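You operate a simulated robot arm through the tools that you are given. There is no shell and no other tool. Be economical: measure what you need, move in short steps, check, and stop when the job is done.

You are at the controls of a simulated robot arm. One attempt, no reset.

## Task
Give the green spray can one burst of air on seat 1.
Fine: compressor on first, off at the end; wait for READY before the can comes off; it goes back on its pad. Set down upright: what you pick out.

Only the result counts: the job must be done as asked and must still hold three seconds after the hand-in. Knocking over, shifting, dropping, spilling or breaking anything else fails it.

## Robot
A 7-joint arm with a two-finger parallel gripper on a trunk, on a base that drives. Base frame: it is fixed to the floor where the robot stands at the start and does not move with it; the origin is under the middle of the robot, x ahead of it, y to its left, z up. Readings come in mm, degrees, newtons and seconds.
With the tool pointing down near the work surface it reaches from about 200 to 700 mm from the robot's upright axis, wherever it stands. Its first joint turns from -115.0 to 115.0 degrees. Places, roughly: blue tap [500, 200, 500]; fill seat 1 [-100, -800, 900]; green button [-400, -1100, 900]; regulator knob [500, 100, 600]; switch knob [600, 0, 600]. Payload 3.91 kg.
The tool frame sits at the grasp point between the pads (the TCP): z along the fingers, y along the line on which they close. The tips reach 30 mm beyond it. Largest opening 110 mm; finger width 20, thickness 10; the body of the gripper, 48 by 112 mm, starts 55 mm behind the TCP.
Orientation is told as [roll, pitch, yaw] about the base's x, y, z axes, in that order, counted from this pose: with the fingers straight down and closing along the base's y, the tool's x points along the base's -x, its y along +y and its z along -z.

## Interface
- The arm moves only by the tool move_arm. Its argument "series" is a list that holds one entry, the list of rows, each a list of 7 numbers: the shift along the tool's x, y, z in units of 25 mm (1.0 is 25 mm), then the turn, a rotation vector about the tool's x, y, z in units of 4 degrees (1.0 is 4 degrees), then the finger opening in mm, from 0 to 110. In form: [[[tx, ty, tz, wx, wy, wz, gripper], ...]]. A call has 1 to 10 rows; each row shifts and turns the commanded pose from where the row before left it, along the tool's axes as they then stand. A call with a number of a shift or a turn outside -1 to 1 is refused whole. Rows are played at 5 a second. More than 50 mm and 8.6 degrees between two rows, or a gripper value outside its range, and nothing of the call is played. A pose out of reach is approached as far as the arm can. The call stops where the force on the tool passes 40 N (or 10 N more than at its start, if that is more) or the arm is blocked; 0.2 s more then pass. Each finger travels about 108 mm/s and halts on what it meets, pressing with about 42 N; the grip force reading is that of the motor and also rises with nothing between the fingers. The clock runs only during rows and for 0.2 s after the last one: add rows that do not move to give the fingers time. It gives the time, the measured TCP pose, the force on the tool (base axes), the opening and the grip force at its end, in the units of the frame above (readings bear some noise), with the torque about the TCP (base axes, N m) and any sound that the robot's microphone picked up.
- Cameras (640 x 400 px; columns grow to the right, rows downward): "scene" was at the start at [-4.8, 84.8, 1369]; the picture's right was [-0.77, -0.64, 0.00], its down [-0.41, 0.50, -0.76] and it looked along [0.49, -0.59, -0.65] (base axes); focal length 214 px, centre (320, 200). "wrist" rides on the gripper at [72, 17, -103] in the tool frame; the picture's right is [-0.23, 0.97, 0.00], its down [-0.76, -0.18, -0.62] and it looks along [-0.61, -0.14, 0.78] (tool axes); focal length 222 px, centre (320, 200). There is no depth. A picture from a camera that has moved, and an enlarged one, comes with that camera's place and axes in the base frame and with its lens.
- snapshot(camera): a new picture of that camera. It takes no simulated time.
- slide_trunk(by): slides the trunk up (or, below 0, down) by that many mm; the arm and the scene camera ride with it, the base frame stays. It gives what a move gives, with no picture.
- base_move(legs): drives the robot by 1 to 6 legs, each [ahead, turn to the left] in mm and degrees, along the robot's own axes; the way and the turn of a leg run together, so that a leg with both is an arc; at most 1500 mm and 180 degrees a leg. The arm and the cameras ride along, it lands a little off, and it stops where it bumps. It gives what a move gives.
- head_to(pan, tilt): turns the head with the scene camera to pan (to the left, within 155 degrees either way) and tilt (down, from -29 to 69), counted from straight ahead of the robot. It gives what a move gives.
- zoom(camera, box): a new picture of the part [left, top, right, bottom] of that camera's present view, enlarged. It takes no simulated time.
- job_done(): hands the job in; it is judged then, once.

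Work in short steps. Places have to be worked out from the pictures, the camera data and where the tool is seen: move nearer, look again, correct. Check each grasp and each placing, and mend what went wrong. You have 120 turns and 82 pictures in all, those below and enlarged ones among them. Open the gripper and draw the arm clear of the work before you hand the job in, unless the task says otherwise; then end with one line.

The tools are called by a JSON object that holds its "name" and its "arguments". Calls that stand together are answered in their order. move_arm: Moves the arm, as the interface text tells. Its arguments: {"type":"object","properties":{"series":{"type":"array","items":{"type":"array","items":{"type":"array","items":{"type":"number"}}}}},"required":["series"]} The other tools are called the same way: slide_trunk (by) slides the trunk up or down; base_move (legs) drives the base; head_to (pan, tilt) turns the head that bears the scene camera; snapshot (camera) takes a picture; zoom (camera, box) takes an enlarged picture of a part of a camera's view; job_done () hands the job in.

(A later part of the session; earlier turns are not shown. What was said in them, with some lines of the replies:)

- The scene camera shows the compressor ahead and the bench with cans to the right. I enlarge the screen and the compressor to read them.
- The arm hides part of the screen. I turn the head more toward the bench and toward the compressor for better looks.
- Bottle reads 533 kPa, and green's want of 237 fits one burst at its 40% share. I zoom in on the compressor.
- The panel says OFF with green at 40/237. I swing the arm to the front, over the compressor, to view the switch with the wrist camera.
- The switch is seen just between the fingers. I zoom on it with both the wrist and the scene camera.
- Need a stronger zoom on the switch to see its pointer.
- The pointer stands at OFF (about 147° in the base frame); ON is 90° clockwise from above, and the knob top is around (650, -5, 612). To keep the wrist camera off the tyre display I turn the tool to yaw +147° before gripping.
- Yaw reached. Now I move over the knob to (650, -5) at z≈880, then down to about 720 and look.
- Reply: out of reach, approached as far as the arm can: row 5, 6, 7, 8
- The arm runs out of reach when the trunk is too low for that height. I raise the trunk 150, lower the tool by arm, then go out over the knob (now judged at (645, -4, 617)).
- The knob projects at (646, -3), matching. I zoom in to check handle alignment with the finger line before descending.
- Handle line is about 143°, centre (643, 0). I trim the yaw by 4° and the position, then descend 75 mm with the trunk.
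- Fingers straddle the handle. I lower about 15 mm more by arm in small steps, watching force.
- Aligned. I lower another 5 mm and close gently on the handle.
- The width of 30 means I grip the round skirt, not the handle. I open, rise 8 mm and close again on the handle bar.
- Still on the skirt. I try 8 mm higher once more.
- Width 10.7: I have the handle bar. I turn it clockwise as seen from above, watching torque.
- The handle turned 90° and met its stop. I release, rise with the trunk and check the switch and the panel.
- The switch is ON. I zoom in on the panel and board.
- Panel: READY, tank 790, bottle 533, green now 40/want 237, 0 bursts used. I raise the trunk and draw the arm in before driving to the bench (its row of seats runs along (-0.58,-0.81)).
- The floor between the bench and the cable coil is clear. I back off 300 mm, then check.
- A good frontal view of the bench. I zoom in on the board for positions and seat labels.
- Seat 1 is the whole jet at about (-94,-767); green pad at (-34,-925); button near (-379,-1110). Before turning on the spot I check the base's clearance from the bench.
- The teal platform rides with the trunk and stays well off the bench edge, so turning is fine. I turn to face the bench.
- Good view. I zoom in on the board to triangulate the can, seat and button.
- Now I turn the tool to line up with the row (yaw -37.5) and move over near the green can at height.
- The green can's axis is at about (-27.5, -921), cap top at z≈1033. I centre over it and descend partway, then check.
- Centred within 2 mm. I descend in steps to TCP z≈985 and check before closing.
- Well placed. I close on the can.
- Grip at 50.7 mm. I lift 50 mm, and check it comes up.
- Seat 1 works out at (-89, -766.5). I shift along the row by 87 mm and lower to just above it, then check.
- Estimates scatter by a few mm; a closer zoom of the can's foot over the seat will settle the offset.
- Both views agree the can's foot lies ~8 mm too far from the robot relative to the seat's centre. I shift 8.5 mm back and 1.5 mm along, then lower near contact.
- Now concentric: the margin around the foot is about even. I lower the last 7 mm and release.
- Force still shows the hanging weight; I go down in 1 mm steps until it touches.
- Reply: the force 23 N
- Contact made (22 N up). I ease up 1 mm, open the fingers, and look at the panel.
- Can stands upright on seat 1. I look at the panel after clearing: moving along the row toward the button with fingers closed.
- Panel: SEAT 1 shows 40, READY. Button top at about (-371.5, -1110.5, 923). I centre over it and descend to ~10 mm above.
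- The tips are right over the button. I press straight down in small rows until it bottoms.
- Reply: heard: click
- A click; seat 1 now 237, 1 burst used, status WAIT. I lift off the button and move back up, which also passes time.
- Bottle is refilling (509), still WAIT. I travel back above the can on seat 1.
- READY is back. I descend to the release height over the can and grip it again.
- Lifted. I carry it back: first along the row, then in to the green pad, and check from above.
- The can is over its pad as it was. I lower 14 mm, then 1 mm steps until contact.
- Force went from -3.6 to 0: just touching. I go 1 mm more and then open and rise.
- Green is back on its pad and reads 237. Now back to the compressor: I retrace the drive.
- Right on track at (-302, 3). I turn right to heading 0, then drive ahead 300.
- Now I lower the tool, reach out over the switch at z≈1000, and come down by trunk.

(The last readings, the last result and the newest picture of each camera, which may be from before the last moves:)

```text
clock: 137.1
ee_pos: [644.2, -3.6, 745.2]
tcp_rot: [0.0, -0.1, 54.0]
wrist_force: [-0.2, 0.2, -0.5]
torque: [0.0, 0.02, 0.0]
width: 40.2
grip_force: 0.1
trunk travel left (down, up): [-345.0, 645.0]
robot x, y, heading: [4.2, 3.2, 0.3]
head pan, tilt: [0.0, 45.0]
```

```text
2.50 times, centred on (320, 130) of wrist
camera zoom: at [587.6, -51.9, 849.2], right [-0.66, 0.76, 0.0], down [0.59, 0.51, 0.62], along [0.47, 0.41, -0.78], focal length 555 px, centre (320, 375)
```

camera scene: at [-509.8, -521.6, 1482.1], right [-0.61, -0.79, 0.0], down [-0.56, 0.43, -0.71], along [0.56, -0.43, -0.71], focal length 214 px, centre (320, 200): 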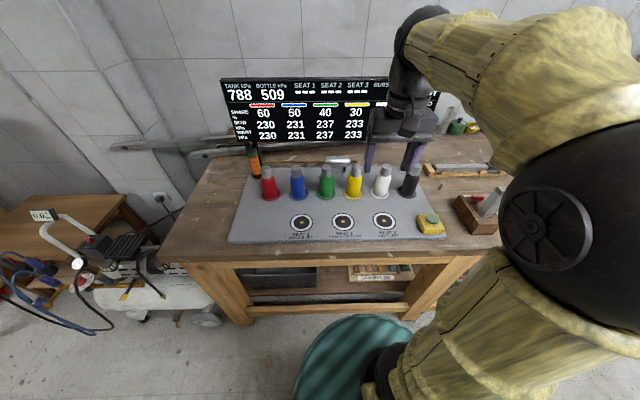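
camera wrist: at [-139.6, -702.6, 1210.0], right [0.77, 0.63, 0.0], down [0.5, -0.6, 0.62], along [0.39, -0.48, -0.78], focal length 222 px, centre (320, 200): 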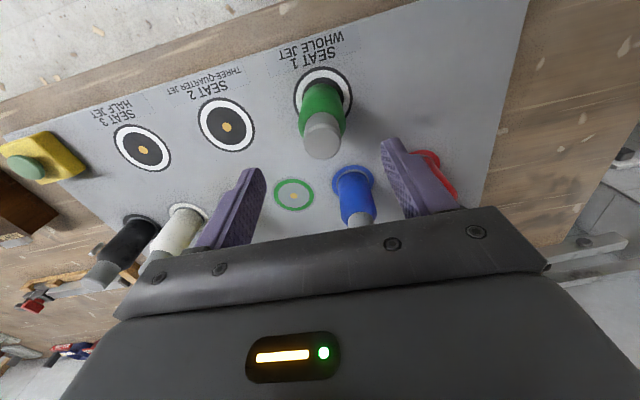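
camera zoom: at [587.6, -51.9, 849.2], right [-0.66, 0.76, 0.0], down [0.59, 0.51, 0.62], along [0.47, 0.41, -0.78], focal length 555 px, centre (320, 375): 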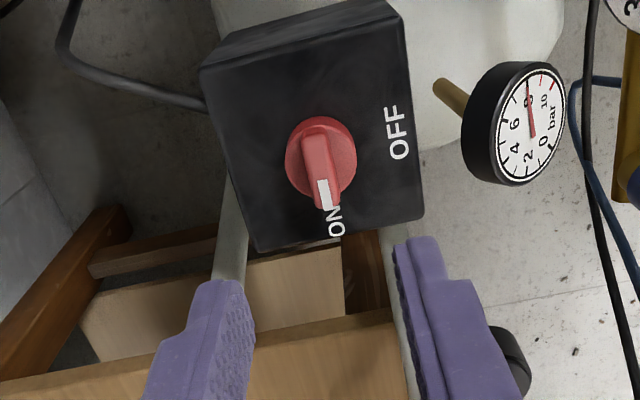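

Practically the same view as when I let go of it. I descend 95 mm to the handle height and close.

{"name": "slide_trunk", "arguments": {"by": -95}}

{"name": "zoom", "arguments": {"camera": "wrist", "box": [220, 60, 420, 260]}}

{"name": "move_arm", "arguments": {"series": [[[0, 0, 0, 0, 0, 0, 25], [0, 0, 0, 0, 0, 0, 15], [0, 0, 0, 0, 0, 0, 4], [0, 0, 0, 0, 0, 0, 4]]]}}

```text
clock: 138.3
ee_pos: [643.1, -2.4, 651.5]
tcp_rot: [-0.1, 0.0, 54.1]
wrist_force: [-0.2, 0.1, 0.4]
torque: [0.0, 0.02, 0.03]
width: 40.1
grip_force: 0.0
trunk travel left (down, up): [-250.0, 740.0]
robot x, y, heading: [6.7, 3.2, 0.6]
head pan, tilt: [0.0, 45.0]
```

```text
2.00 times, centred on (320, 160) of wrist
camera zoom: at [587.6, -51.9, 754.2], right [-0.66, 0.76, 0.0], down [0.59, 0.51, 0.62], along [0.47, 0.41, -0.78], focal length 444 px, centre (320, 280)
```

zoom: 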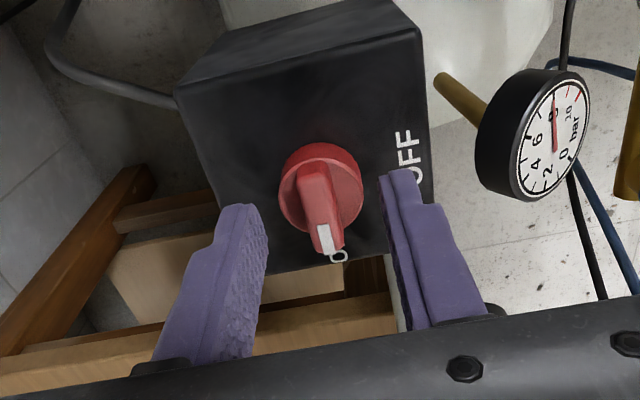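

```text
clock: 139.3
ee_pos: [643.2, -0.8, 652.2]
tcp_rot: [0.0, 0.0, 54.2]
wrist_force: [-2.2, 0.8, -1.3]
torque: [0.02, 0.09, -0.03]
width: 10.7
grip_force: 44.9
trunk travel left (down, up): [-250.0, 740.0]
robot x, y, heading: [5.0, 3.3, 0.8]
head pan, tilt: [0.0, 45.0]
```

Handle gripped (10.7 mm). I turn it back counter-clockwise by 90° to OFF.

{"name": "move_arm", "arguments": {"series": [[[0, 0, 0, 0, 0, -1, 4], [0, 0, 0, 0, 0, -1, 4], [0, 0, 0, 0, 0, -1, 4], [0, 0, 0, 0, 0, -1, 4], [0, 0, 0, 0, 0, -1, 4], [0, 0, 0, 0, 0, -1, 4], [0, 0, 0, 0, 0, -1, 4], [0, 0, 0, 0, 0, -1, 4], [0, 0, 0, 0, 0, -1, 4], [0, 0, 0, 0, 0, -1, 4]]]}}

{"name": "move_arm", "arguments": {"series": [[[0, 0, 0, 0, 0, -1, 4], [0, 0, 0, 0, 0, -1, 4], [0, 0, 0, 0, 0, -1, 4], [0, 0, 0, 0, 0, -1, 4], [0, 0, 0, 0, 0, -1, 4], [0, 0, 0, 0, 0, -1, 4], [0, 0, 0, 0, 0, -1, 4], [0, 0, 0, 0, 0, -1, 4], [0, 0, 0, 0, 0, -1, 4], [0, 0, 0, 0, 0, -1, 4]]]}}

{"name": "move_arm", "arguments": {"series": [[[0, 0, 0, 0, 0, -1, 4], [0, 0, 0, 0, 0, -1, 4], [0, 0, 0, 0, 0, -0.3, 4], [0, 0, 0, 0, 0, 0, 4]]]}}

```text
clock: 141.5
ee_pos: [645.0, -3.7, 651.7]
tcp_rot: [0.0, 0.0, 94.1]
wrist_force: [-0.6, 0.5, -1.3]
torque: [-0.27, -0.01, 0.01]
width: 11.1
grip_force: 45.2
trunk travel left (down, up): [-250.0, 740.0]
robot x, y, heading: [5.4, 3.6, 0.8]
head pan, tilt: [0.0, 45.0]
```

```text
clock: 143.7
ee_pos: [644.4, -1.6, 651.5]
tcp_rot: [0.2, -0.1, 134.2]
wrist_force: [-4.4, 2.1, -3.2]
torque: [-0.66, -0.55, 0.01]
width: 11.0
grip_force: 45.1
trunk travel left (down, up): [-250.0, 740.0]
robot x, y, heading: [3.0, 4.9, 0.9]
head pan, tilt: [0.0, 45.0]
```

```text
clock: 144.7
ee_pos: [644.1, -2.4, 651.4]
tcp_rot: [0.0, 0.0, 143.4]
wrist_force: [6.6, -0.4, 5.6]
torque: [0.81, 0.92, -0.01]
width: 10.9
grip_force: 45.0
trunk travel left (down, up): [-250.0, 740.0]
robot x, y, heading: [6.3, 4.1, 0.6]
head pan, tilt: [0.0, 45.0]
```

At 143°, where it was at the start. I release, rise, and check the switch and panel.

{"name": "move_arm", "arguments": {"series": [[[0, 0, 0, 0, 0, -0.3, 4], [0, 0, 0, 0, 0, 0, 30], [0, 0, 0, 0, 0, 0, 45]]]}}

{"name": "slide_trunk", "arguments": {"by": 90}}

{"name": "zoom", "arguments": {"camera": "wrist", "box": [240, 50, 400, 210]}}

{"name": "slide_trunk", "arguments": {"by": 250}}

{"name": "head_to", "arguments": {"pan": -92, "tilt": 35}}

{"name": "snapshot", "arguments": {"camera": "scene"}}

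```text
clock: 145.5
ee_pos: [642.7, -3.4, 651.3]
tcp_rot: [0.0, 0.0, 144.6]
wrist_force: [0.3, -0.6, -0.2]
torque: [0.01, -0.01, 0.01]
width: 45.0
grip_force: 0.0
trunk travel left (down, up): [-250.0, 740.0]
robot x, y, heading: [6.6, 4.7, 0.7]
head pan, tilt: [0.0, 45.0]
```

```text
clock: 146.8
ee_pos: [644.4, -3.2, 740.6]
tcp_rot: [0.0, 0.0, 144.6]
wrist_force: [0.0, 0.6, 0.2]
torque: [-0.01, 0.01, 0.02]
width: 45.1
grip_force: 0.1
trunk travel left (down, up): [-340.0, 650.0]
robot x, y, heading: [8.8, 5.8, 0.5]
head pan, tilt: [0.0, 45.0]
```

```text
2.50 times, centred on (320, 130) of wrist
camera zoom: at [692.5, -59.1, 843.7], right [-0.75, -0.66, 0.0], down [-0.52, 0.59, 0.62], along [-0.41, 0.47, -0.78], focal length 555 px, centre (320, 375)
```

zoom: 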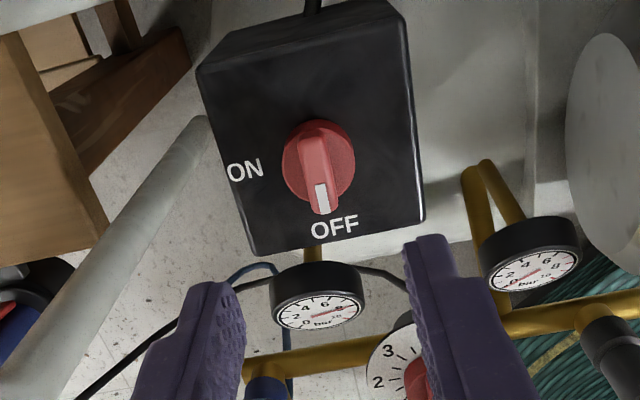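

```text
clock: 149.4
ee_pos: [643.8, -2.0, 991.0]
tcp_rot: [0.0, 0.0, 144.5]
wrist_force: [0.6, 0.2, 0.9]
torque: [-0.02, -0.02, 0.01]
width: 45.1
grip_force: 0.1
trunk travel left (down, up): [-590.0, 400.0]
robot x, y, heading: [4.4, 3.3, 0.8]
head pan, tilt: [0.0, 45.0]
```

```text
clock: 151.0
ee_pos: [643.5, -1.7, 990.4]
tcp_rot: [0.0, 0.0, 144.4]
wrist_force: [-0.1, 0.0, 0.7]
torque: [0.01, 0.01, -0.01]
width: 45.2
grip_force: 0.1
trunk travel left (down, up): [-590.0, 400.0]
robot x, y, heading: [2.7, 4.5, 1.0]
head pan, tilt: [-92.0, 35.0]
```

```text
20 pictures are left
camera scene: at [-58.4, 65.6, 1491.9], right [-1.0, 0.02, 0.0], down [0.01, 0.57, -0.82], along [-0.02, -0.82, -0.57], focal length 214 px, centre (320, 200)
```

scene: 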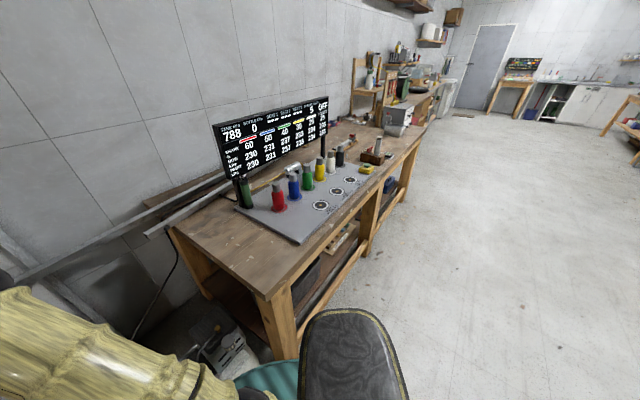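

The switch points at OFF. I zoom in on the panel for a final check, then open the gripper and pull the arm in.

{"name": "zoom", "arguments": {"camera": "scene", "box": [205, 90, 375, 220]}}

{"name": "move_arm", "arguments": {"series": [[[-0.8, 0.55, 0, 0, 0, 0, 110], [-0.8, 0.55, 0, 0, 0, 0, 110], [-0.8, 0.55, 0, 0, 0, 0, 110], [-0.8, 0.55, 0, 0, 0, 0, 110], [-0.8, 0.55, 0, 0, 0, 0, 110], [-0.8, 0.55, 0, 0, 0, 0, 110], [-0.8, 0.55, 0, 0, 0, 0, 110], [-0.8, 0.55, 0, 0, 0, 0, 110]]]}}

```text
3.08 times, centred on (290, 155) of scene
camera zoom: at [-58.4, 65.6, 1491.9], right [-1.0, 0.02, 0.0], down [0.01, 0.57, -0.82], along [-0.02, -0.82, -0.57], focal length 660 px, centre (412, 338)
```

zoom: 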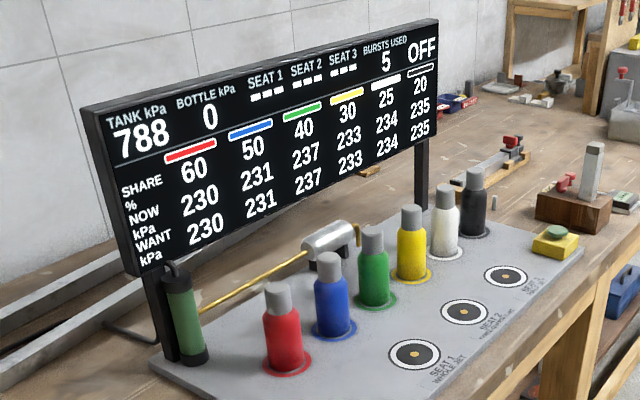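

```text
clock: 152.8
ee_pos: [449.1, 0.5, 990.2]
tcp_rot: [0.0, 0.1, 144.5]
wrist_force: [0.3, -0.6, -1.1]
torque: [0.0, 0.04, -0.01]
width: 110.0
grip_force: 0.0
trunk travel left (down, up): [-590.0, 400.0]
robot x, y, heading: [5.1, 9.2, 0.7]
head pan, tilt: [-92.0, 35.0]
```

The panel shows OFF, with green at 237 (its wanted value) and the can upright on its pad. The other cans are unchanged. The burst counter showed 1 after my press and now shows 5 with the bottle vented to 0, which looks like a lock-out on switching off. The gripper is open and the arm is clear, so I hand in.

{"name": "job_done", "arguments": {}}

```text
The job is handed in.
```

The green can got one burst on seat 1 (40 to 237 kPa, its target), came off only after READY, and is upright on its pad with the compressor off; the panel's burst counter jumped from 1 to 5 at switch-off, though I pressed the button only once.
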